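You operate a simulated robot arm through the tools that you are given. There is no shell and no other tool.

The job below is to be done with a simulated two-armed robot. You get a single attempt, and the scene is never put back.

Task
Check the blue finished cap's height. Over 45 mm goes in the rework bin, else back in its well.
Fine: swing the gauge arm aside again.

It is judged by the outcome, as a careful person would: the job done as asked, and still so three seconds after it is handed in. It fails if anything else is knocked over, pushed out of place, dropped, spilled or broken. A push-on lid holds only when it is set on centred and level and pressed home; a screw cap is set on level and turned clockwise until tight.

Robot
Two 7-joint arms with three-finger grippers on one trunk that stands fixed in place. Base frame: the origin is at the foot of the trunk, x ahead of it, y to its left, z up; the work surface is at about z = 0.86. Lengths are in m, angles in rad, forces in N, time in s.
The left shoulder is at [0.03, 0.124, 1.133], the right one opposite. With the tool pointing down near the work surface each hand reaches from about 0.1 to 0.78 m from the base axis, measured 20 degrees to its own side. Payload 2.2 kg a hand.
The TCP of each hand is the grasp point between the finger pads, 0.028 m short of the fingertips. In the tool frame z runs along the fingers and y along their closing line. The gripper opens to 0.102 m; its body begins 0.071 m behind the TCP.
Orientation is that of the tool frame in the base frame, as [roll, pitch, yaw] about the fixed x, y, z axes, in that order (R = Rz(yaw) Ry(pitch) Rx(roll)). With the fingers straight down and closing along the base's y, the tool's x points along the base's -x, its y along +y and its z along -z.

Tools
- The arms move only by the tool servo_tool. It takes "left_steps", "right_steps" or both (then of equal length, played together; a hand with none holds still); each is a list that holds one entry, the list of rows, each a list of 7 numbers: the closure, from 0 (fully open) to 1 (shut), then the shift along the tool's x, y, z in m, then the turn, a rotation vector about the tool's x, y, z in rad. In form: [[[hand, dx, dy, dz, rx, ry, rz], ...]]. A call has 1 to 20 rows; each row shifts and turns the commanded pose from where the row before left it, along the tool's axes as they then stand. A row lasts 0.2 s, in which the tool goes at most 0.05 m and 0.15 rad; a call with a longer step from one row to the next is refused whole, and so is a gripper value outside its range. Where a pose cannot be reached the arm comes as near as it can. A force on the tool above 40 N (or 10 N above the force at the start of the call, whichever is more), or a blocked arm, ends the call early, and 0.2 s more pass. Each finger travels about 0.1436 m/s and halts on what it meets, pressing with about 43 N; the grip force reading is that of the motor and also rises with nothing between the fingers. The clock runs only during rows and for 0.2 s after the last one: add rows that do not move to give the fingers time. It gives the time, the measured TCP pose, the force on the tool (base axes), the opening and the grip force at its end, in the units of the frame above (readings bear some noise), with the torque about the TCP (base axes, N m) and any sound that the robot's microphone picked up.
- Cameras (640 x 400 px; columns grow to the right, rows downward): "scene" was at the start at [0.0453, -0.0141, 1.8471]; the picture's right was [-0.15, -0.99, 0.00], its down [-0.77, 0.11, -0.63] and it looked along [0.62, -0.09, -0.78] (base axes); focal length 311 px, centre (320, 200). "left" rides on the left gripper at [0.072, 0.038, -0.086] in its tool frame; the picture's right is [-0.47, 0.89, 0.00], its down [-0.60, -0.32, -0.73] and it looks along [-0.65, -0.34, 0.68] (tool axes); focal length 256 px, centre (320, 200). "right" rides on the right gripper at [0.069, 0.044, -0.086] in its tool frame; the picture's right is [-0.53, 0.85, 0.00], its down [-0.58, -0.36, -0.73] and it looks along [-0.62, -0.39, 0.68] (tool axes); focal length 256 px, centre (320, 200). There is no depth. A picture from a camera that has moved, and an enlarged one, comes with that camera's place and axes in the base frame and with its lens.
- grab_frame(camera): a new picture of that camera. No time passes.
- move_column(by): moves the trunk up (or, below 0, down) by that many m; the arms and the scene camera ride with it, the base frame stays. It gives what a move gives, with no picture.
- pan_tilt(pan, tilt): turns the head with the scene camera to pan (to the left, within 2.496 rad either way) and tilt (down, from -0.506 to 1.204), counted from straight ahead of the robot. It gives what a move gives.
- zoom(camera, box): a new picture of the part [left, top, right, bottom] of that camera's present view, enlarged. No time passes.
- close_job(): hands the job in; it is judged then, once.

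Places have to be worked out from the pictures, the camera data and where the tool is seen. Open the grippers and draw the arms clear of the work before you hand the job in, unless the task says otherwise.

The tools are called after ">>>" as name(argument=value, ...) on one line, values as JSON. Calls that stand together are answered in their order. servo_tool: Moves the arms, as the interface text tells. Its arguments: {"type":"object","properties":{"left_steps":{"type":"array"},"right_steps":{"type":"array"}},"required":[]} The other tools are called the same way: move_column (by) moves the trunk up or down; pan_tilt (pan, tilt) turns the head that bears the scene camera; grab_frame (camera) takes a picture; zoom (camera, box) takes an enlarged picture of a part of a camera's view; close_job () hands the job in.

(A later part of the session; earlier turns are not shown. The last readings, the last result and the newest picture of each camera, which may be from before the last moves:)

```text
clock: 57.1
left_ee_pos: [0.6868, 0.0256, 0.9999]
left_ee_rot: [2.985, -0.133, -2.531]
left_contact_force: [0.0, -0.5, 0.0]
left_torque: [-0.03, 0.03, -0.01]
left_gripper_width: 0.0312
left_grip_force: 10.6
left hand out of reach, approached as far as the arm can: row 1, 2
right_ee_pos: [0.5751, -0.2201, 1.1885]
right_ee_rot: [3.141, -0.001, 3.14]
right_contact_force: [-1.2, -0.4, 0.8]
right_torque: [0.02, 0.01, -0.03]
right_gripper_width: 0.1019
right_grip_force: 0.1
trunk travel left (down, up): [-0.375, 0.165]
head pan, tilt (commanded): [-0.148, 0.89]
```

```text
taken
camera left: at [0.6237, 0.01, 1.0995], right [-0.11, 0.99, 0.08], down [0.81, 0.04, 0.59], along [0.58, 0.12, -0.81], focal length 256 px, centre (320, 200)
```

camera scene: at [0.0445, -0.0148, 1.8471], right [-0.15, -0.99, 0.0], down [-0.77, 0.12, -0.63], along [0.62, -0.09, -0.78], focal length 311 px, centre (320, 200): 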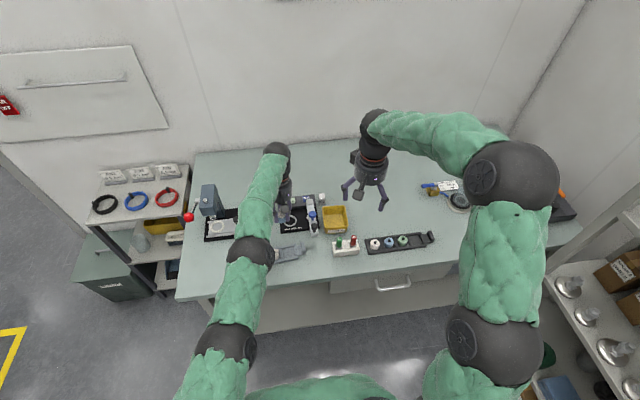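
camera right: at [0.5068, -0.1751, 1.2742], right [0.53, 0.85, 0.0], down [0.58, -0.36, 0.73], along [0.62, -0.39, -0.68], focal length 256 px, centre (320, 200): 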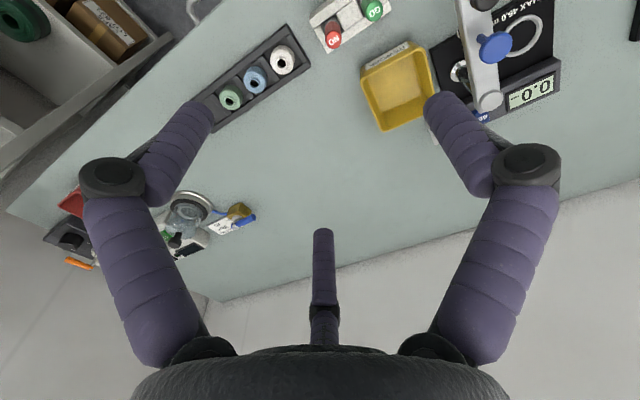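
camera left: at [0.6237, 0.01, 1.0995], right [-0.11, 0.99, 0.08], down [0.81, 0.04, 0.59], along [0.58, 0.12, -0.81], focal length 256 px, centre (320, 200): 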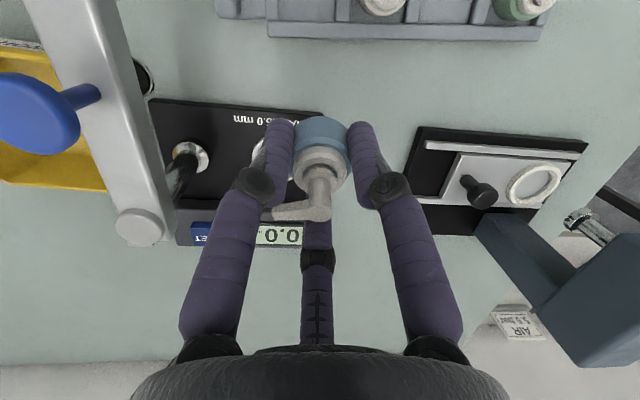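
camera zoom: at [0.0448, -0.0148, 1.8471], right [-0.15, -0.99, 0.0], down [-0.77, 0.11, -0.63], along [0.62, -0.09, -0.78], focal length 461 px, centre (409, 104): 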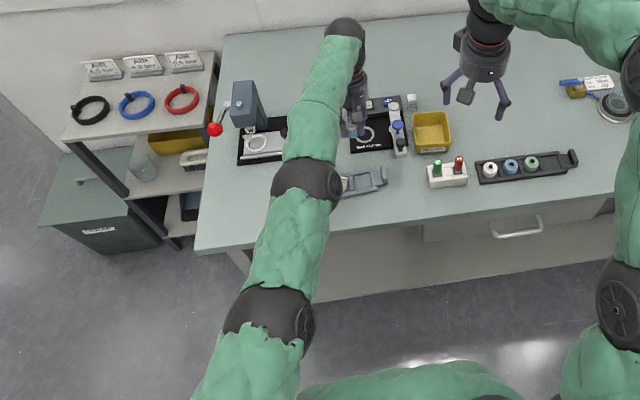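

The block depends on the arm posture, and I now know that with a slight forward tilt the hand can reach well past the ring. So I will place the cap first with about 7° forward tilt, which needs no pulling in. I swing the hand about the wrist to bring the cap above the ring at about (0.740, -0.002, 0.95).

>>> servo_tool(left_steps=[[[1.0, -0.0074, -0.0134, 0.0118, 0.0586, -0.0544, 0], [1.0, -0.0074, -0.0134, 0.0118, 0.0586, -0.0544, 0], [1.0, -0.0074, -0.0134, 0.0118, 0.0586, -0.0544, 0], [1.0, -0.0074, -0.0134, 0.0118, 0.0586, -0.0544, 0], [1.0, 0, 0, 0, 0, 0, 0]]])

>>> zoom(camera="left", box=[200, 40, 440, 190])

>>> zoom(camera="right", box=[400, 0, 640, 150])

```text
clock: 58.3
left_ee_pos: [0.7414, 0.0139, 0.9972]
left_ee_rot: [-3.058, 0.078, -2.537]
left_contact_force: [0.4, 0.6, 0.0]
left_torque: [0.01, 0.05, 0.02]
left_gripper_width: 0.0312
left_grip_force: 10.2
left hand out of reach, approached as far as the arm can: row 1, 2, 3, 4
right_ee_pos: [0.5757, -0.2199, 1.1886]
right_ee_rot: [-3.141, 0.001, -3.141]
right_contact_force: [0.0, -0.7, -0.6]
right_torque: [-0.03, 0.0, 0.01]
right_gripper_width: 0.1023
right_grip_force: 0.0
trunk travel left (down, up): [-0.375, 0.165]
head pan, tilt (commanded): [-0.148, 0.89]
```

```text
2.67 times, centred on (320, 115) of left
camera zoom: at [0.6522, 0.0062, 1.0742], right [-0.11, 0.99, -0.04], down [0.59, 0.1, 0.8], along [0.8, 0.07, -0.6], focal length 683 px, centre (320, 427)
```

zoom: 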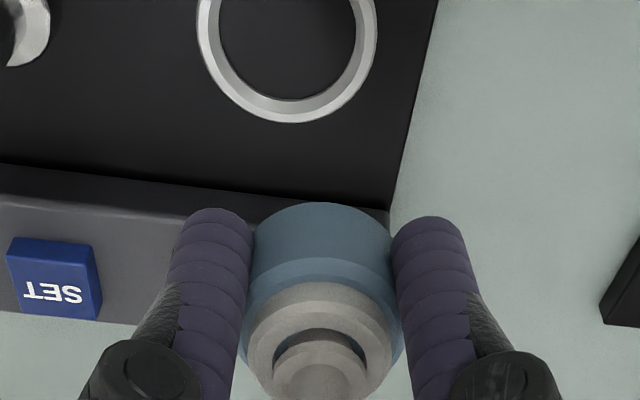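

```text
2.67 times, centred on (520, 75) of right
camera zoom: at [0.5065, -0.1751, 1.2743], right [0.53, 0.85, 0.0], down [0.58, -0.36, 0.73], along [0.62, -0.39, -0.68], focal length 683 px, centre (-213, 533)
```

zoom: 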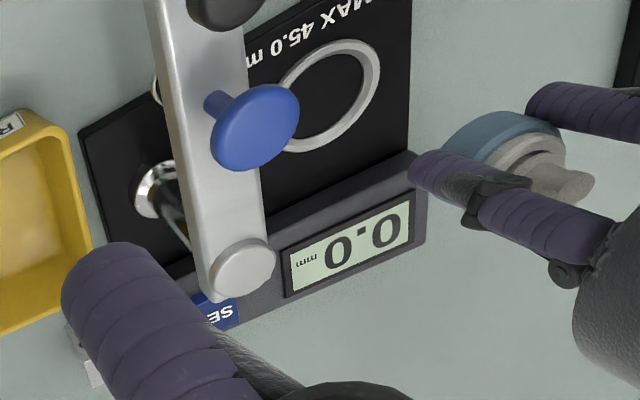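

The hand is at (0.741, 0.014, 0.997), tilted 6.5° forward. Going down from here moves away from the inner stop, so I lower to about 0.955 and shift 16 mm right in small rows.

>>> servo_tool(left_steps=[[[1.0, 0.0025, -0.0019, 0.0088, 0, 0, 0], [1.0, 0.0025, -0.0019, 0.0088, 0, 0, 0], [1.0, 0.0025, -0.0019, 0.0088, 0, 0, 0], [1.0, 0.0025, -0.0019, 0.0088, 0, 0, 0], [1.0, 0.0025, -0.0019, 0.0088, 0, 0, 0], [1.0, 0, 0, 0, 0, 0, 0]]])

>>> zoom(camera="left", box=[200, 40, 440, 190])

>>> zoom(camera="right", box=[400, 0, 640, 150])

```text
clock: 59.7
left_ee_pos: [0.743, -0.0023, 0.9537]
left_ee_rot: [-3.058, 0.078, -2.538]
left_contact_force: [0.2, 0.1, 0.0]
left_torque: [0.03, -0.01, 0.01]
left_gripper_width: 0.0312
left_grip_force: 10.5
right_ee_pos: [0.5766, -0.219, 1.1888]
right_ee_rot: [-3.141, 0.0, -3.141]
right_contact_force: [0.1, 0.0, -0.2]
right_torque: [0.01, 0.01, 0.03]
right_gripper_width: 0.1017
right_grip_force: 0.0
trunk travel left (down, up): [-0.375, 0.165]
head pan, tilt (commanded): [-0.148, 0.89]
```

```text
2.67 times, centred on (320, 115) of left
camera zoom: at [0.6524, -0.0104, 1.031], right [-0.11, 0.99, -0.04], down [0.59, 0.1, 0.8], along [0.8, 0.07, -0.6], focal length 683 px, centre (320, 427)
```

zoom: 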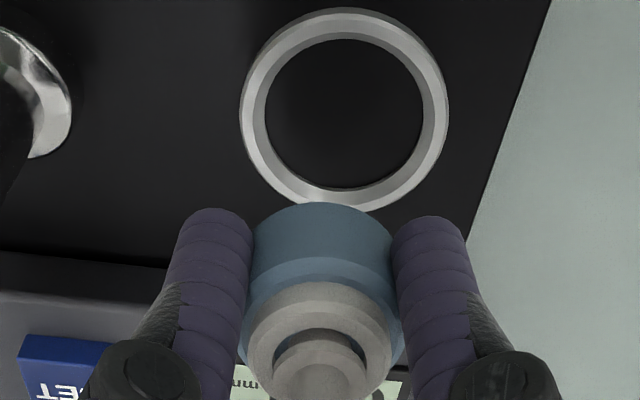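

```text
2.67 times, centred on (520, 75) of right
camera zoom: at [0.5065, -0.1751, 1.2744], right [0.53, 0.85, 0.0], down [0.58, -0.36, 0.73], along [0.62, -0.39, -0.68], focal length 683 px, centre (-213, 533)
```

zoom: 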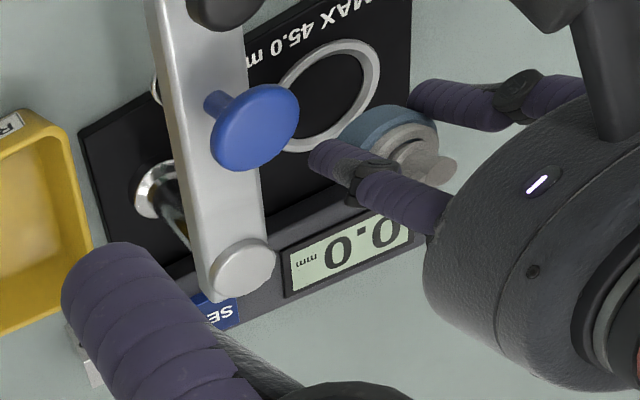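

Tracking is clean again at (0.743, -0.002, 0.954). In the left image the cap axis meets the ring plane about 16 mm too far out and 4 mm right of the ring's centre, so I lower to about 0.93 and shift back 10 mm and left 2.4 mm (the tilt accounts for the rest).

>>> servo_tool(left_steps=[[[1.0, 0.0006, 0.0007, 0.0079, 0, 0, 0], [1.0, 0.0006, 0.0007, 0.0079, 0, 0, 0], [1.0, 0.0006, 0.0007, 0.0079, 0, 0, 0], [1.0, 0.0023, 0.0026, -0.0004, 0, 0, 0], [1.0, 0.0023, 0.0026, -0.0004, 0, 0, 0], [1.0, 0.0023, 0.0025, -0.0004, 0, 0, 0], [1.0, 0, 0, 0, 0, 0, 0]]])

>>> zoom(camera="left", box=[200, 40, 440, 190])

>>> zoom(camera="right", box=[460, 0, 620, 100])

>>> zoom(camera="scene", box=[260, 180, 340, 240])

```text
clock: 61.3
left_ee_pos: [0.7363, -0.0003, 0.93]
left_ee_rot: [-3.058, 0.078, -2.537]
left_contact_force: [0.2, 0.6, -0.7]
left_torque: [-0.01, 0.03, 0.03]
left_gripper_width: 0.0313
left_grip_force: 9.5
left hand out of reach, approached as far as the arm can: row 6
right_ee_pos: [0.5759, -0.219, 1.1887]
right_ee_rot: [-3.141, 0.001, -3.141]
right_contact_force: [-0.1, 0.6, 0.6]
right_torque: [-0.01, 0.02, 0.03]
right_gripper_width: 0.1019
right_grip_force: 0.0
trunk travel left (down, up): [-0.375, 0.165]
head pan, tilt (commanded): [-0.148, 0.89]
```

```text
2.67 times, centred on (320, 115) of left
camera zoom: at [0.6458, -0.0083, 1.007], right [-0.11, 0.99, -0.04], down [0.59, 0.1, 0.8], along [0.8, 0.07, -0.6], focal length 683 px, centre (320, 427)
```

zoom: 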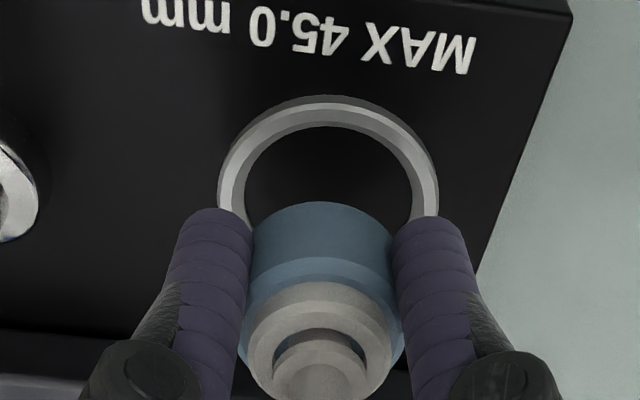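

```text
4.00 times, centred on (540, 50) of right
camera zoom: at [0.5066, -0.1752, 1.2743], right [0.53, 0.85, 0.0], down [0.58, -0.36, 0.73], along [0.62, -0.39, -0.68], focal length 1024 px, centre (-560, 800)
```

zoom: 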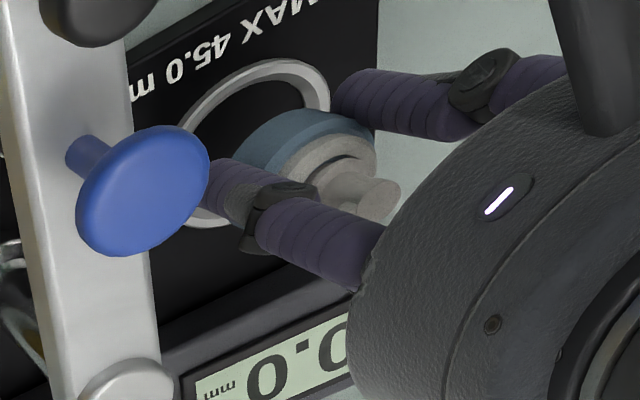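

```text
6.67 times, centred on (300, 210) of scene
camera zoom: at [0.0453, -0.0143, 1.8471], right [-0.15, -0.99, 0.0], down [-0.77, 0.11, -0.63], along [0.62, -0.09, -0.78], focal length 2074 px, centre (453, 133)
```

zoom: 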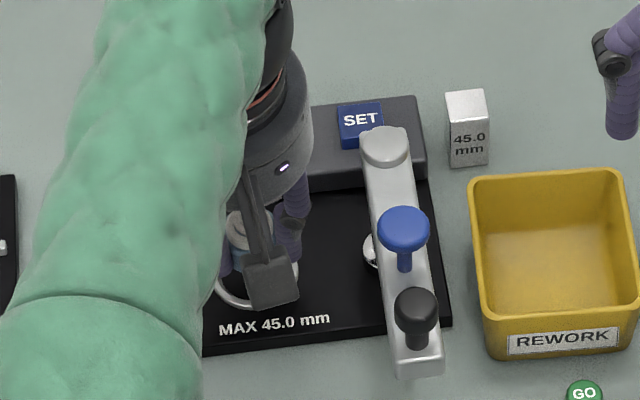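

The cap is now above the ring but about 3 mm too far out. I continue with a small combined step: back 3 mm while lowering to about 0.918.

>>> servo_tool(left_steps=[[[1.0, 0.00103, 0.00103, 0.0039, 0, 0, 0], [1.0, 0.00103, 0.00103, 0.0039, 0, 0, 0], [1.0, 0.00103, 0.00103, 0.0039, 0, 0, 0], [1.0, 0, 0, 0, 0, 0, 0]]])

>>> zoom(camera="left", box=[200, 60, 440, 210])

>>> zoom(camera="right", box=[460, 0, 620, 100])

```text
clock: 62.3
left_ee_pos: [0.7342, 0.0007, 0.9177]
left_ee_rot: [-3.059, 0.079, -2.538]
left_contact_force: [-0.4, 0.5, 0.3]
left_torque: [0.01, 0.02, 0.02]
left_gripper_width: 0.031
left_grip_force: 10.5
right_ee_pos: [0.5762, -0.2197, 1.1885]
right_ee_rot: [-3.141, -0.001, -3.141]
right_contact_force: [0.7, -0.8, -0.9]
right_torque: [0.0, 0.01, 0.0]
right_gripper_width: 0.1017
right_grip_force: 0.0
trunk travel left (down, up): [-0.375, 0.165]
head pan, tilt (commanded): [-0.148, 0.89]
```

```text
2.67 times, centred on (320, 135) of left
camera zoom: at [0.6442, -0.0078, 0.9946], right [-0.11, 0.99, -0.04], down [0.59, 0.1, 0.8], along [0.8, 0.07, -0.6], focal length 683 px, centre (320, 373)
```

zoom: 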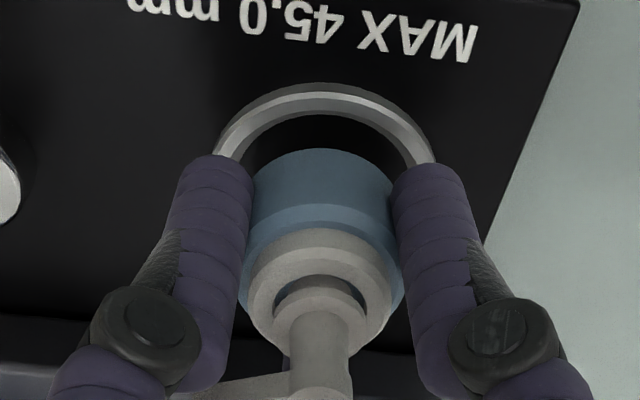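

```text
4.00 times, centred on (540, 50) of right
camera zoom: at [0.5066, -0.1751, 1.2743], right [0.53, 0.85, 0.0], down [0.58, -0.36, 0.73], along [0.62, -0.39, -0.68], focal length 1024 px, centre (-560, 800)
```

zoom: 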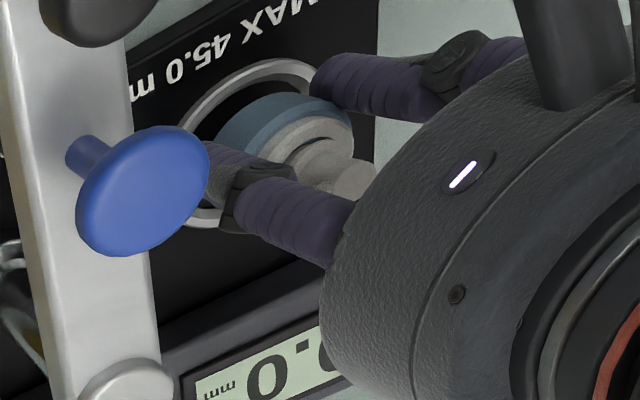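

The cap is centred over the ring within about 1 mm. I lower it into the ring in 3 mm rows and watch the force.

>>> servo_tool(left_steps=[[[1.0, 0.00055, 0.0005, 0.003, 0, 0, 0], [1.0, 0.00055, 0.0005, 0.003, 0, 0, 0], [1.0, 0, 0, 0, 0, 0, 0]]])

>>> zoom(camera="left", box=[200, 60, 440, 210])

>>> zoom(camera="right", box=[460, 0, 620, 100])

```text
clock: 63.1
left_ee_pos: [0.7334, 0.0011, 0.9123]
left_ee_rot: [-3.057, 0.078, -2.537]
left_contact_force: [-1.0, -0.3, 1.7]
left_torque: [0.0, 0.03, 0.02]
left_gripper_width: 0.0314
left_grip_force: 9.9
right_ee_pos: [0.5764, -0.2193, 1.1882]
right_ee_rot: [3.14, 0.001, -3.141]
right_contact_force: [-0.9, -0.8, 0.7]
right_torque: [-0.01, 0.0, -0.03]
right_gripper_width: 0.1023
right_grip_force: 0.0
trunk travel left (down, up): [-0.375, 0.165]
head pan, tilt (commanded): [-0.148, 0.89]
```

```text
2.67 times, centred on (320, 135) of left
camera zoom: at [0.6434, -0.0079, 0.9884], right [-0.11, 0.99, -0.04], down [0.59, 0.1, 0.8], along [0.8, 0.07, -0.6], focal length 683 px, centre (320, 373)
```

zoom: 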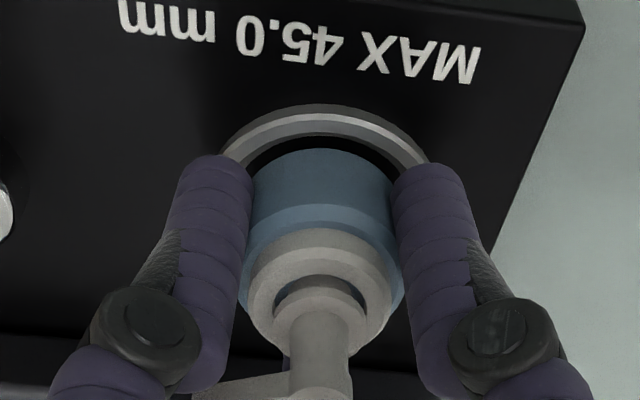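

```text
4.00 times, centred on (540, 50) of right
camera zoom: at [0.5066, -0.1751, 1.2743], right [0.53, 0.85, 0.0], down [0.58, -0.36, 0.73], along [0.62, -0.39, -0.68], focal length 1024 px, centre (-560, 800)
```

zoom: 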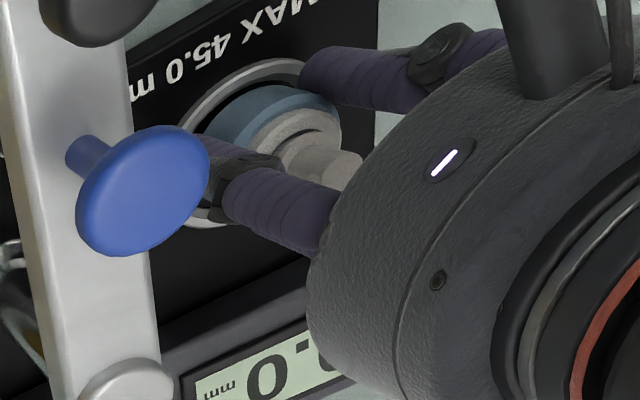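

A slight force of 1.7 N, near noise. I lower another 4 mm in two small rows.

>>> servo_tool(left_steps=[[[1.0, 0.0002, 0.0002, 0.002, 0, 0, 0], [1.0, 0.0002, 0.0002, 0.002, 0, 0, 0], [1.0, 0, 0, 0, 0, 0, 0]]])

>>> zoom(camera="left", box=[200, 60, 440, 210])

```text
clock: 63.9
left_ee_pos: [0.7334, 0.0003, 0.9083]
left_ee_rot: [-3.057, 0.079, -2.537]
left_contact_force: [-0.4, 0.3, 0.2]
left_torque: [-0.02, -0.03, 0.0]
left_gripper_width: 0.0313
left_grip_force: 9.9
right_ee_pos: [0.5751, -0.2176, 1.1884]
right_ee_rot: [3.142, -0.001, 3.141]
right_contact_force: [-0.8, -0.2, 0.3]
right_torque: [0.01, 0.02, -0.01]
right_gripper_width: 0.1019
right_grip_force: 0.1
trunk travel left (down, up): [-0.375, 0.165]
head pan, tilt (commanded): [-0.148, 0.89]
```

```text
2.67 times, centred on (320, 135) of left
camera zoom: at [0.6431, -0.0076, 0.9846], right [-0.11, 0.99, -0.04], down [0.59, 0.1, 0.8], along [0.8, 0.07, -0.6], focal length 683 px, centre (320, 373)
```

zoom: 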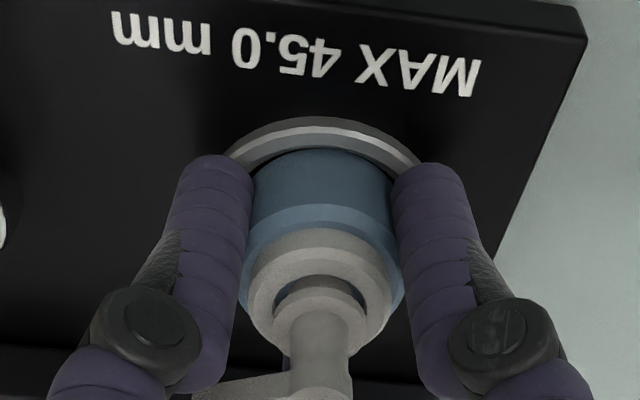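

No contact yet, and the cap's near edge is just inside the ring. I lower 4 mm more.

>>> servo_tool(left_steps=[[[1.0, 0.0001, 0.0001, 0.002, 0, 0, 0], [1.0, 0.0001, 0.0001, 0.002, 0, 0, 0], [1.0, 0, 0, 0, 0, 0, 0]]])

>>> zoom(camera="left", box=[200, 60, 440, 210])

>>> zoom(camera="right", box=[460, 0, 620, 100])

```text
clock: 64.7
left_ee_pos: [0.7332, 0.0008, 0.9054]
left_ee_rot: [-3.054, 0.08, -2.537]
left_contact_force: [2.0, 1.2, 7.5]
left_torque: [0.08, 0.02, -0.04]
left_gripper_width: 0.0312
left_grip_force: 10.1
right_ee_pos: [0.5746, -0.2194, 1.1881]
right_ee_rot: [3.141, 0.001, 3.141]
right_contact_force: [0.1, -0.4, 0.0]
right_torque: [0.01, 0.01, -0.02]
right_gripper_width: 0.1021
right_grip_force: 0.0
trunk travel left (down, up): [-0.375, 0.165]
head pan, tilt (commanded): [-0.148, 0.89]
```

```text
2.67 times, centred on (320, 135) of left
camera zoom: at [0.643, -0.0077, 0.9819], right [-0.11, 0.99, -0.04], down [0.59, 0.1, 0.8], along [0.8, 0.07, -0.6], focal length 683 px, centre (320, 373)
```

zoom: 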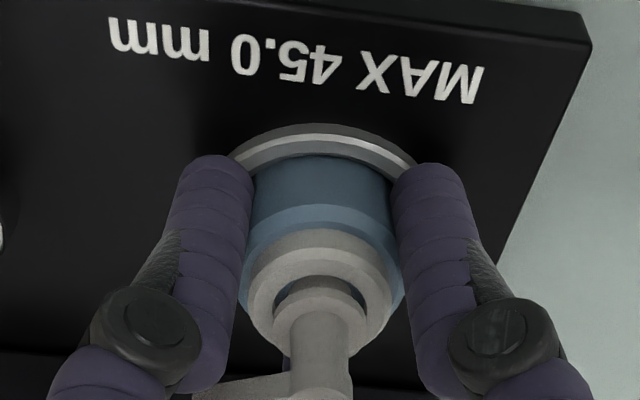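

```text
4.00 times, centred on (540, 50) of right
camera zoom: at [0.5062, -0.175, 1.2745], right [0.53, 0.85, 0.0], down [0.58, -0.36, 0.73], along [0.62, -0.39, -0.68], focal length 1024 px, centre (-560, 800)
```

zoom: 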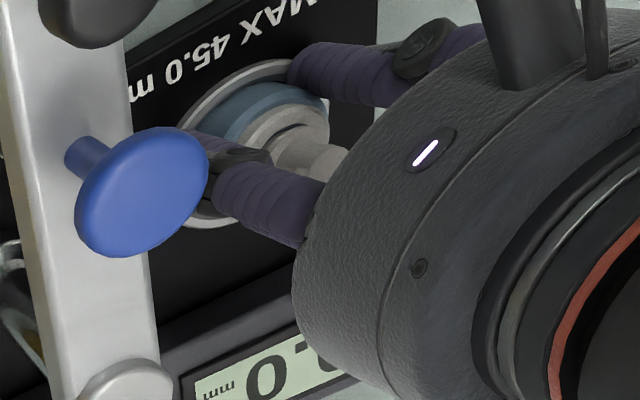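

The cap is now seated inside the ring, with about 7.5 N of contact. I open the fingers gradually to let it settle flat.

>>> servo_tool(left_steps=[[[0.72, 0, 0, -0.001, 0, 0, 0], [0.68, 0, 0, 0, 0, 0, 0], [0.65, 0, 0, 0, 0, 0, 0], [0.61, 0, 0, 0, 0, 0, 0], [0.57, 0, 0, 0, 0, 0, 0], [0.57, 0, 0, 0, 0, 0, 0]]])

>>> zoom(camera="left", box=[200, 60, 440, 210])

>>> zoom(camera="right", box=[460, 0, 620, 100])

```text
clock: 66.1
left_ee_pos: [0.7321, -0.0, 0.9045]
left_ee_rot: [-3.057, 0.078, -2.538]
left_contact_force: [-0.9, -1.6, 1.9]
left_torque: [-0.04, 0.07, 0.02]
left_gripper_width: 0.0439
left_grip_force: 0.2
right_ee_pos: [0.5759, -0.2208, 1.1881]
right_ee_rot: [3.14, -0.001, 3.141]
right_contact_force: [-0.7, -0.5, 0.0]
right_torque: [0.01, 0.02, 0.04]
right_gripper_width: 0.1021
right_grip_force: 0.0
trunk travel left (down, up): [-0.375, 0.165]
head pan, tilt (commanded): [-0.148, 0.89]
```

```text
2.67 times, centred on (320, 135) of left
camera zoom: at [0.6421, -0.0081, 0.9815], right [-0.11, 0.99, -0.04], down [0.59, 0.1, 0.8], along [0.8, 0.07, -0.6], focal length 683 px, centre (320, 373)
```

zoom: 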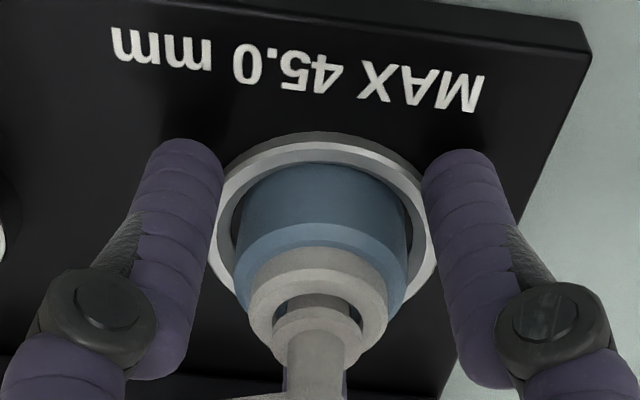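

```text
4.00 times, centred on (540, 50) of right
camera zoom: at [0.5064, -0.1753, 1.2743], right [0.53, 0.85, 0.0], down [0.58, -0.36, 0.73], along [0.62, -0.39, -0.68], focal length 1024 px, centre (-560, 800)
```

zoom: 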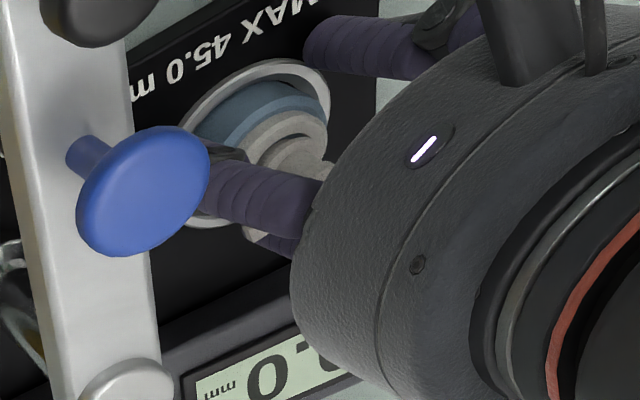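

The cap sits flat and centred in the ring. I lift the hand straight up, slowly untilting it to keep the wrist in its workable band.

>>> servo_tool(left_steps=[[[0.57, -0.0008, -0.0008, -0.008, -0.0065, 0.006, 0], [0.57, -0.0008, -0.0008, -0.01, -0.0081, 0.0075, 0], [0.57, -0.0007, -0.0007, -0.01, -0.0081, 0.0075, 0], [0.57, -0.0006, -0.0006, -0.01, -0.0081, 0.0075, 0], [0.57, -0.0006, -0.0006, -0.01, -0.0081, 0.0075, 0], [0.57, -0.0005, -0.0005, -0.01, -0.0081, 0.0075, 0], [0.57, 0, 0, 0, 0, 0, 0]]])

>>> zoom(camera="left", box=[200, 40, 440, 190])

>>> zoom(camera="right", box=[440, 0, 640, 120])

```text
clock: 67.7
left_ee_pos: [0.7354, 0.0008, 0.9632]
left_ee_rot: [-3.103, 0.036, -2.542]
left_contact_force: [-0.1, -0.2, 0.3]
left_torque: [0.0, 0.03, -0.03]
left_gripper_width: 0.0436
left_grip_force: 0.0
right_ee_pos: [0.5762, -0.2196, 1.1889]
right_ee_rot: [3.141, -0.001, 3.141]
right_contact_force: [-0.9, 0.2, 0.0]
right_torque: [-0.01, -0.03, 0.0]
right_gripper_width: 0.102
right_grip_force: 0.0
trunk travel left (down, up): [-0.375, 0.165]
head pan, tilt (commanded): [-0.148, 0.89]
```

```text
2.67 times, centred on (320, 115) of left
camera zoom: at [0.6493, -0.0085, 1.0447], right [-0.12, 0.99, -0.02], down [0.64, 0.09, 0.76], along [0.76, 0.08, -0.65], focal length 683 px, centre (320, 427)
```

zoom: 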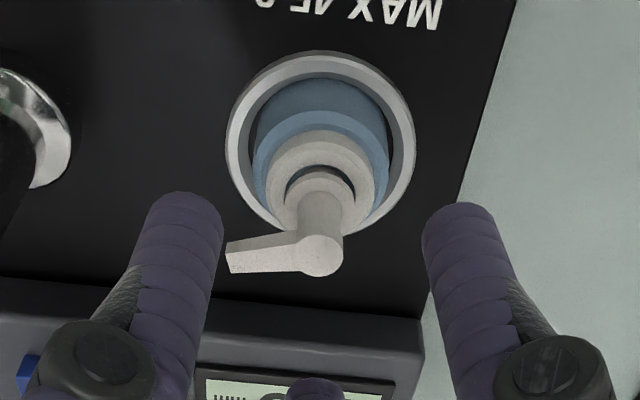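

```text
3.20 times, centred on (540, 60) of right
camera zoom: at [0.5067, -0.1752, 1.2742], right [0.53, 0.85, 0.0], down [0.58, -0.36, 0.73], along [0.62, -0.39, -0.68], focal length 819 px, centre (-384, 648)
```

zoom: 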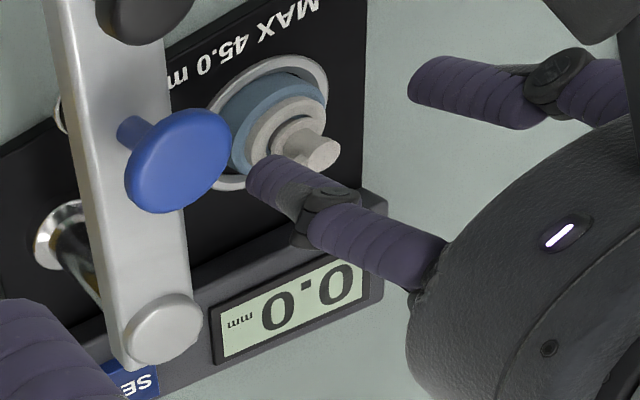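

The cap stands upright in the ring. I raise the empty left hand further and then try to free its elbow, now without any load near the work.

>>> servo_tool(left_steps=[[[0.57, 0, 0, -0.012, 0, 0, 0], [0.57, 0, 0, -0.015, 0, 0, 0], [0.57, 0, 0, -0.015, 0, 0, 0], [0.57, 0, 0, -0.015, 0, 0, 0], [0.57, 0, 0, -0.015, 0, 0, 0], [0.57, 0, 0, 0, 0, 0, 0]]])

```text
clock: 69.1
left_ee_pos: [0.7302, 0.0021, 1.0338]
left_ee_rot: [-3.102, 0.033, -2.54]
left_contact_force: [-0.1, 0.3, 0.3]
left_torque: [-0.01, 0.01, 0.01]
left_gripper_width: 0.0438
left_grip_force: 0.1
right_ee_pos: [0.5761, -0.2196, 1.1884]
right_ee_rot: [3.141, 0.002, 3.141]
right_contact_force: [-0.9, 0.1, -0.1]
right_torque: [-0.02, 0.02, 0.0]
right_gripper_width: 0.1021
right_grip_force: 0.0
trunk travel left (down, up): [-0.375, 0.165]
head pan, tilt (commanded): [-0.148, 0.89]
```

Clean so far at z = 1.034. I try one large 49 mm pull toward the robot in a single row.

>>> servo_tool(left_steps=[[[0.57, 0.04, 0.0277, 0, 0, 0, 0], [0.57, 0, 0, 0, 0, 0, 0]]])

>>> grab_frame(camera="scene")

```text
clock: 69.7
left_ee_pos: [0.7293, 0.0017, 1.0344]
left_ee_rot: [-3.104, 0.037, -2.542]
left_contact_force: [-0.5, -0.5, 1.2]
left_torque: [0.01, -0.02, -0.01]
left_gripper_width: 0.0438
left_grip_force: 0.1
left hand out of reach, approached as far as the arm can: row 1
right_ee_pos: [0.5755, -0.2187, 1.1876]
right_ee_rot: [-3.141, 0.0, -3.141]
right_contact_force: [-0.2, -0.1, 0.0]
right_torque: [0.02, -0.02, -0.03]
right_gripper_width: 0.1021
right_grip_force: 0.0
trunk travel left (down, up): [-0.375, 0.165]
head pan, tilt (commanded): [-0.148, 0.89]
```

```text
taken
camera scene: at [0.0453, -0.0143, 1.8471], right [-0.15, -0.99, 0.0], down [-0.77, 0.11, -0.63], along [0.62, -0.09, -0.78], focal length 311 px, centre (320, 200)
```

scene: 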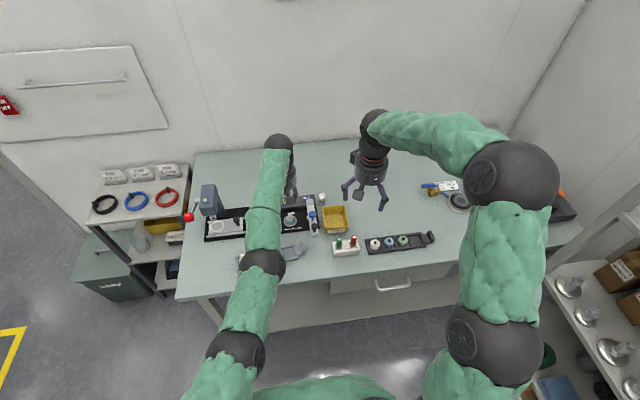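

No motion at all. I test whether the wrist is the limiter by tilting the fingers forward in place, which moves the wrist inward while relaxing its bend.

>>> servo_tool(left_steps=[[[0.57, 0, 0, 0, 0.0366, -0.034, 0], [0.57, 0, 0, 0, 0.0366, -0.034, 0], [0.57, 0, 0, 0, 0.0366, -0.034, 0], [0.57, 0, 0, 0, 0.0366, -0.034, 0], [0.57, 0, 0, 0, 0, 0, 0]]])

>>> grab_frame(camera="scene")

```text
clock: 70.9
left_ee_pos: [0.729, 0.0026, 1.0349]
left_ee_rot: [-3.102, 0.037, -2.542]
left_contact_force: [-0.1, -0.3, -0.1]
left_torque: [0.02, -0.03, 0.02]
left_gripper_width: 0.0442
left_grip_force: 0.0
left hand out of reach, approached as far as the arm can: row 1, 2, 3, 4
right_ee_pos: [0.5759, -0.2195, 1.1894]
right_ee_rot: [-3.141, 0.0, -3.14]
right_contact_force: [-0.6, 0.3, -0.9]
right_torque: [-0.03, 0.02, 0.01]
right_gripper_width: 0.102
right_grip_force: 0.0
trunk travel left (down, up): [-0.375, 0.165]
head pan, tilt (commanded): [-0.148, 0.89]
```

```text
taken
camera scene: at [0.0453, -0.0142, 1.8471], right [-0.15, -0.99, 0.0], down [-0.77, 0.11, -0.63], along [0.62, -0.09, -0.78], focal length 311 px, centre (320, 200)
```

scene: 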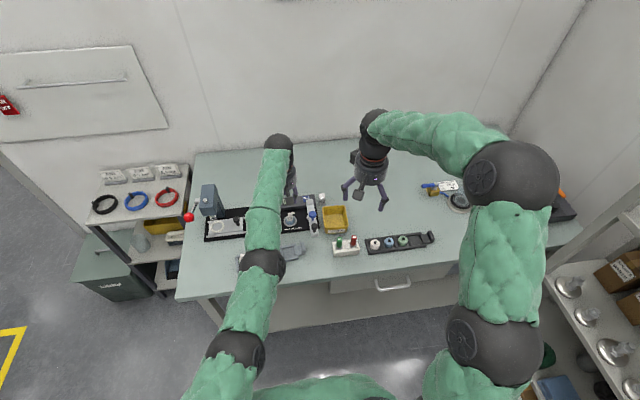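

Tilting is refused too, so it is the elbow itself. I repeat the swing about the wrist, this time pressing outward more firmly throughout and moving upward while tilting back. First the forward tilt to the straight arm.

>>> servo_tool(left_steps=[[[0.57, -0.0168, -0.0181, 0, 0.0659, -0.0612, 0], [0.57, -0.0168, -0.0181, 0, 0.0659, -0.0612, 0], [0.57, -0.0168, -0.0181, 0, 0.0659, -0.0612, 0], [0.57, -0.0168, -0.0181, 0, 0.0659, -0.0612, 0], [0.57, -0.007, -0.0075, 0, 0, 0, 0], [0.57, 0, 0, 0, 0, 0, 0]]])

```text
clock: 72.3
left_ee_pos: [0.8209, -0.0203, 1.0571]
left_ee_rot: [-2.831, 0.277, -2.497]
left_contact_force: [-0.4, 0.0, -0.8]
left_torque: [-0.01, 0.0, 0.0]
left_gripper_width: 0.0438
left_grip_force: 0.0
left hand out of reach, approached as far as the arm can: row 4, 5
right_ee_pos: [0.5753, -0.2189, 1.1877]
right_ee_rot: [-3.14, 0.0, -3.141]
right_contact_force: [0.5, 0.1, 0.1]
right_torque: [0.0, 0.01, 0.02]
right_gripper_width: 0.1018
right_grip_force: 0.1
trunk travel left (down, up): [-0.375, 0.165]
head pan, tilt (commanded): [-0.148, 0.89]
```

Now the swing back with an outward and upward push in every row.

>>> servo_tool(left_steps=[[[0.57, 0.0091, 0.0099, -0.0068, -0.0732, 0.068, 0], [0.57, 0.0095, 0.0103, -0.0075, -0.0732, 0.068, 0], [0.57, 0.0102, 0.011, -0.0086, -0.0732, 0.068, 0], [0.57, 0.0108, 0.0117, -0.0095, -0.0732, 0.068, 0], [0.57, 0.0115, 0.0124, -0.01, -0.0732, 0.068, 0], [0.57, 0.012, 0.013, -0.0105, -0.0732, 0.068, 0], [0.57, 0, 0, 0, 0, 0, 0]]])

>>> grab_frame(camera="scene")

```text
clock: 73.9
left_ee_pos: [0.6905, 0.006, 1.0948]
left_ee_rot: [3.001, -0.128, -2.532]
left_contact_force: [-0.9, 1.0, 1.0]
left_torque: [-0.01, 0.01, 0.01]
left_gripper_width: 0.044
left_grip_force: 0.1
left hand out of reach, approached as far as the arm can: row 1, 2, 3, 4, 6
right_ee_pos: [0.5766, -0.2184, 1.1888]
right_ee_rot: [-3.14, 0.0, -3.141]
right_contact_force: [0.1, -0.9, -0.6]
right_torque: [0.03, 0.02, 0.03]
right_gripper_width: 0.1018
right_grip_force: 0.2
trunk travel left (down, up): [-0.375, 0.165]
head pan, tilt (commanded): [-0.148, 0.89]
```

```text
taken
camera scene: at [0.0456, -0.0143, 1.8471], right [-0.15, -0.99, 0.0], down [-0.77, 0.11, -0.63], along [0.62, -0.09, -0.78], focal length 311 px, centre (320, 200)
```

scene: 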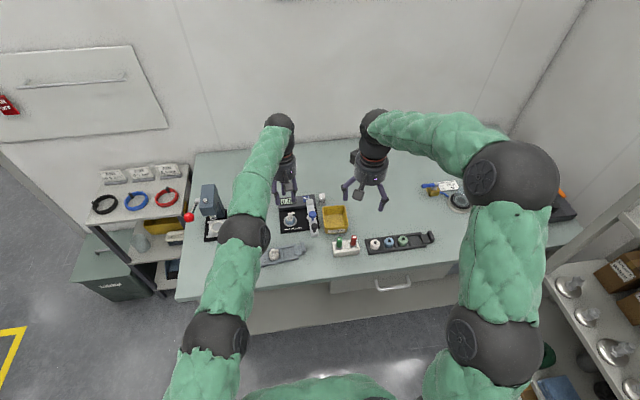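

The elbow now bulges slightly to the upper-left in the picture, which is promising. I draw in slowly.

>>> servo_tool(left_steps=[[[0.57, 0.0027, 0.0029, 0.0008, 0, 0, 0], [0.57, 0.0027, 0.0029, 0.0008, 0, 0, 0], [0.57, 0.0033, 0.0036, 0.001, 0, 0, 0], [0.57, 0.0033, 0.0036, 0.001, 0, 0, 0], [0.57, 0.0033, 0.0036, 0.001, 0, 0, 0], [0.57, 0.0033, 0.0036, 0.001, 0, 0, 0], [0.57, 0.0033, 0.0036, 0.001, 0, 0, 0], [0.57, 0.0033, 0.0036, 0.001, 0, 0, 0], [0.57, 0, 0, 0, 0, 0, 0]]])

>>> grab_frame(camera="scene")

```text
clock: 75.9
left_ee_pos: [0.6538, 0.0134, 1.0945]
left_ee_rot: [3.005, -0.127, -2.534]
left_contact_force: [0.4, 0.6, -0.5]
left_torque: [0.0, 0.0, 0.03]
left_gripper_width: 0.044
left_grip_force: 0.1
right_ee_pos: [0.5768, -0.2196, 1.188]
right_ee_rot: [-3.141, 0.0, -3.141]
right_contact_force: [0.5, 0.3, 0.3]
right_torque: [0.01, -0.01, -0.01]
right_gripper_width: 0.1018
right_grip_force: 0.0
trunk travel left (down, up): [-0.375, 0.165]
head pan, tilt (commanded): [-0.148, 0.89]
```

```text
taken
camera scene: at [0.0455, -0.0143, 1.8471], right [-0.15, -0.99, 0.0], down [-0.77, 0.11, -0.63], along [0.62, -0.09, -0.78], focal length 311 px, centre (320, 200)
```

scene: 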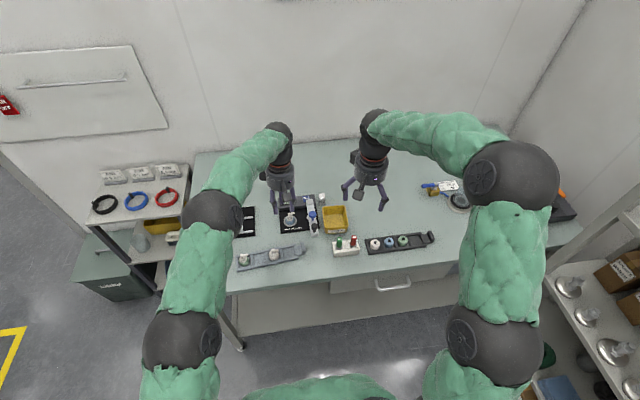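

The elbow has bent back to its natural side and the arm moves freely again. From now on I keep the wrist well inside the limit by tilting the hand forward when reaching far. I tilt the left hand forward about 0.2 rad and move the right hand back a bit, keeping its camera on the display.

>>> servo_tool(left_steps=[[[0.57, 0, 0, 0, 0.0698, -0.0644, 0], [0.57, 0, 0, 0, 0.0698, -0.0644, 0], [0.57, 0, 0, 0, 0.0698, -0.0644, 0], [0.57, 0, 0, 0, 0.0698, -0.0644, 0], [0.57, 0, 0, 0, 0, 0, 0]]], right_steps=[[[0, 0.02, -0.015, 0, 0, 0, 0], [0, 0.02, -0.015, 0, 0, 0, 0], [0, 0.02, -0.015, 0, 0, 0, 0], [0, 0.02, -0.015, 0, 0, 0, 0], [0, 0, 0, 0, 0, 0, 0]]])

>>> grab_frame(camera="right")

>>> grab_frame(camera="left")

>>> grab_frame(camera="scene")

```text
clock: 77.1
left_ee_pos: [0.6548, 0.0139, 1.0933]
left_ee_rot: [-2.996, 0.127, -2.533]
left_contact_force: [-0.2, -0.7, -0.8]
left_torque: [-0.04, 0.03, -0.01]
left_gripper_width: 0.044
left_grip_force: 0.0
right_ee_pos: [0.4951, -0.2786, 1.1894]
right_ee_rot: [3.141, -0.001, -3.141]
right_contact_force: [0.6, 0.8, 0.0]
right_torque: [0.0, 0.0, 0.0]
right_gripper_width: 0.102
right_grip_force: 0.0
trunk travel left (down, up): [-0.375, 0.165]
head pan, tilt (commanded): [-0.148, 0.89]
```

```text
taken
camera right: at [0.4263, -0.2357, 1.2744], right [0.53, 0.85, 0.0], down [0.58, -0.36, 0.73], along [0.62, -0.39, -0.68], focal length 256 px, centre (320, 200)
```

right: 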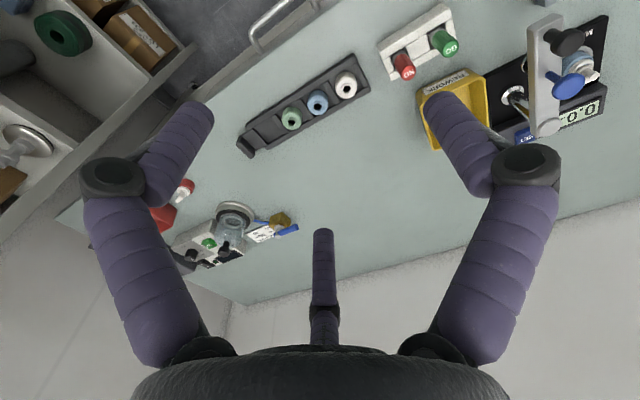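

```text
taken
camera left: at [0.5588, 0.0066, 1.1636], right [-0.11, 0.99, -0.07], down [0.53, 0.12, 0.84], along [0.84, 0.06, -0.54], focal length 256 px, centre (320, 200)
```

left: 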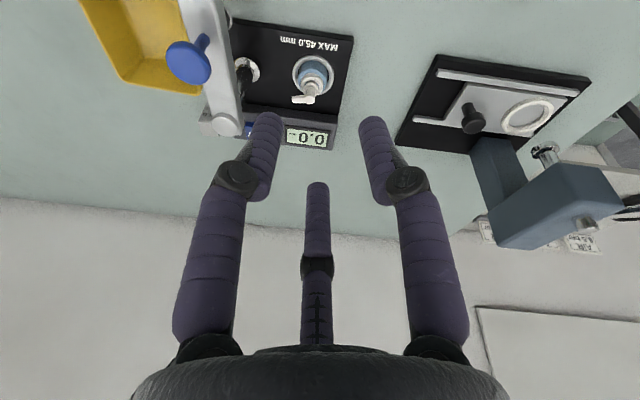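

```text
taken
camera scene: at [0.047, -0.014, 1.847], right [-0.15, -0.99, 0.0], down [-0.77, 0.11, -0.63], along [0.62, -0.09, -0.78], focal length 311 px, centre (320, 200)
```

scene: 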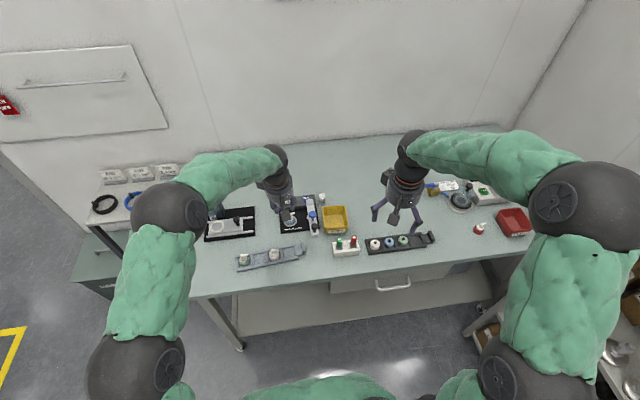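

Both arms are in good postures. I take close views of the gauge from all three cameras to fix the positions of the pivot and the knobs.

>>> zoom(camera="right", box=[480, 0, 640, 150])

>>> zoom(camera="left", box=[150, 0, 370, 150])

>>> zoom(camera="scene", box=[270, 180, 340, 240])

```text
2.67 times, centred on (560, 75) of right
camera zoom: at [0.4263, -0.2357, 1.2744], right [0.53, 0.85, 0.0], down [0.58, -0.36, 0.73], along [0.62, -0.39, -0.68], focal length 683 px, centre (-320, 533)
```

zoom: 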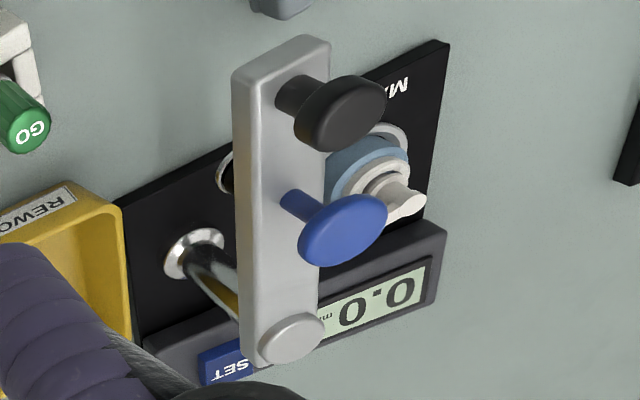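

```text
2.67 times, centred on (260, 75) of left
camera zoom: at [0.5588, 0.0066, 1.1636], right [-0.11, 0.99, -0.07], down [0.53, 0.12, 0.84], along [0.84, 0.06, -0.54], focal length 683 px, centre (480, 533)
```

zoom: 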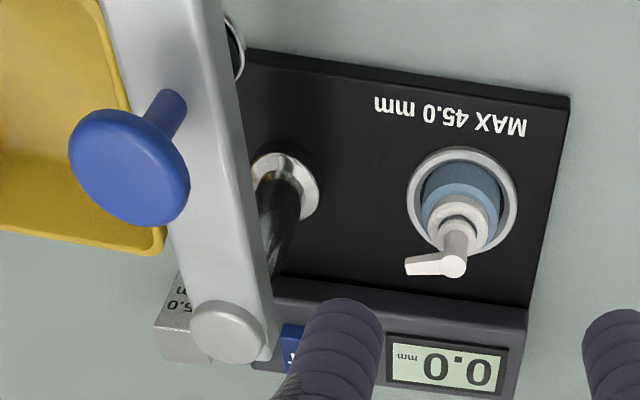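

```text
6.67 times, centred on (305, 210) of scene
camera zoom: at [0.047, -0.014, 1.847], right [-0.15, -0.99, 0.0], down [-0.77, 0.11, -0.63], along [0.62, -0.09, -0.78], focal length 2074 px, centre (420, 133)
```

zoom: 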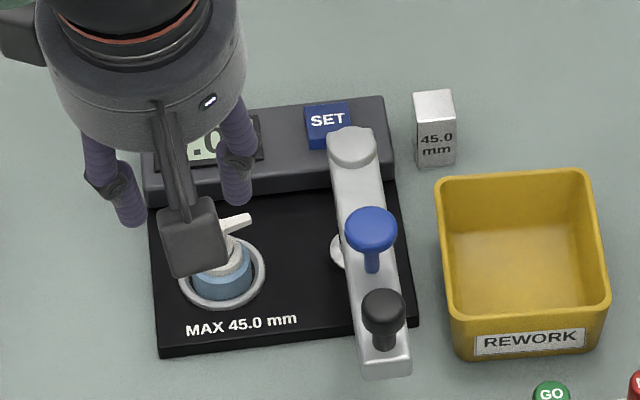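

The pivot is at about (0.747, -0.081), the blue plunger at (0.662, -0.079) with its top at about z = 1.006, and the black handle at (0.617, -0.081). I turn the left hand 60° so that no finger points at the blue knob, then bring it above the black handle.

>>> servo_tool(left_steps=[[[0.57, 0, 0, 0, 0, 0, 0.15], [0.57, 0, 0, 0, 0, 0, 0.15], [0.57, 0, 0, 0, 0, 0, 0.15], [0.57, 0, 0, 0, 0, 0, 0.15], [0.57, 0, 0, 0, 0, 0, 0.15], [0.57, 0, 0, 0, 0, 0, 0.15], [0.57, 0, 0, 0, 0, 0, 0.15], [0.57, 0.0008, -0.0208, 0.0079, 0, 0, 0], [0.57, 0.0008, -0.0208, 0.0079, 0, 0, 0], [0.57, 0.0008, -0.0208, 0.0079, 0, 0, 0], [0.57, 0.0008, -0.0208, 0.0079, 0, 0, 0], [0.57, 0.0008, -0.0208, 0.0079, 0, 0, 0], [0.57, 0, 0, 0, 0, 0, 0]]])

>>> grab_frame(camera="left")

>>> zoom(camera="right", box=[440, 0, 640, 150])

>>> zoom(camera="scene", box=[230, 160, 370, 260])

```text
clock: 79.9
left_ee_pos: [0.6149, -0.0809, 1.0501]
left_ee_rot: [3.101, 0.188, 2.689]
left_contact_force: [0.3, 0.6, 0.6]
left_torque: [-0.01, -0.01, -0.01]
left_gripper_width: 0.0438
left_grip_force: 0.1
right_ee_pos: [0.4938, -0.2796, 1.1888]
right_ee_rot: [3.14, -0.001, -3.141]
right_contact_force: [0.6, 0.0, 0.3]
right_torque: [0.03, 0.01, 0.0]
right_gripper_width: 0.1022
right_grip_force: 0.0
trunk travel left (down, up): [-0.375, 0.165]
head pan, tilt (commanded): [-0.148, 0.89]
```

```text
taken
camera left: at [0.5508, -0.0127, 1.1235], right [0.79, 0.6, 0.12], down [0.26, -0.51, 0.82], along [0.55, -0.62, -0.56], focal length 256 px, centre (320, 200)
```

left: 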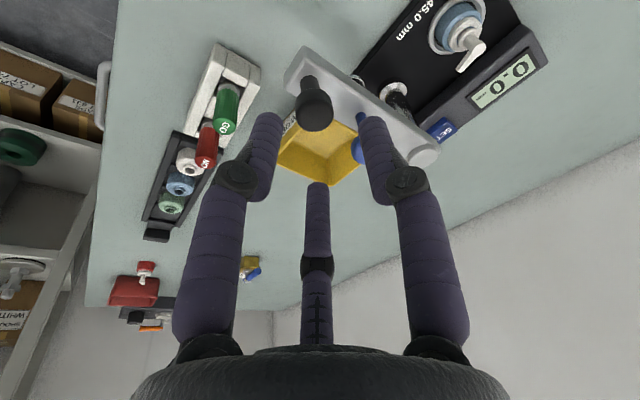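

```text
2.67 times, centred on (540, 75) of right
camera zoom: at [0.4253, -0.2353, 1.2751], right [0.53, 0.85, 0.0], down [0.58, -0.36, 0.73], along [0.62, -0.39, -0.68], focal length 683 px, centre (-267, 533)
```

zoom: 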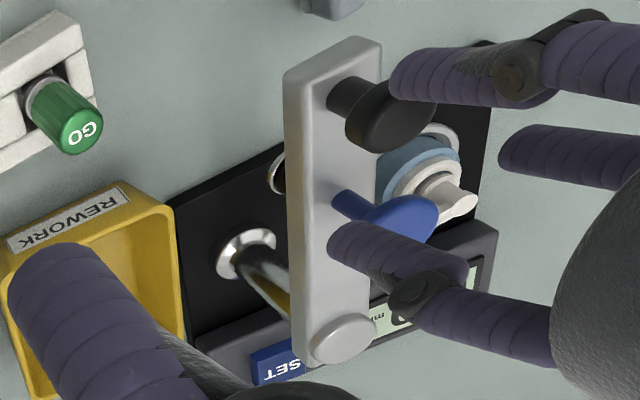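

```text
4.00 times, centred on (300, 210) of scene
camera zoom: at [0.0453, -0.0137, 1.8471], right [-0.15, -0.99, 0.0], down [-0.77, 0.11, -0.63], along [0.62, -0.09, -0.78], focal length 1244 px, centre (400, 160)
```

zoom: 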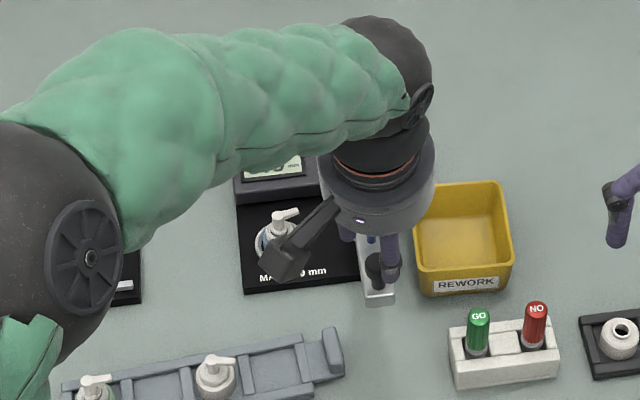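

The hand is above the handle. I zoom on the left view to measure the offset between the knob and the hand axis.

>>> zoom(camera="left", box=[240, 30, 400, 190])

```text
2.50 times, centred on (320, 110) of left
camera zoom: at [0.5508, -0.0127, 1.1235], right [0.79, 0.6, 0.12], down [0.26, -0.51, 0.82], along [0.55, -0.62, -0.56], focal length 640 px, centre (320, 425)
```

zoom: 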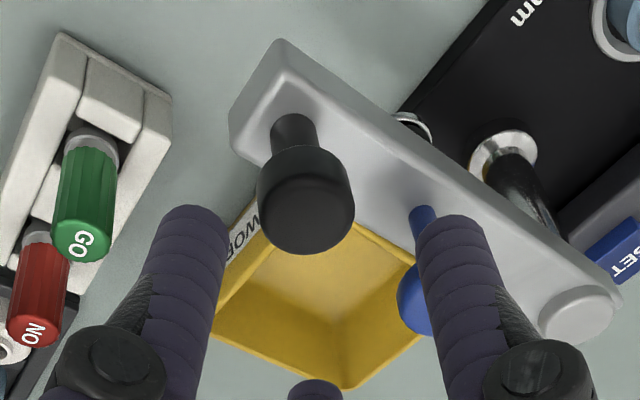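

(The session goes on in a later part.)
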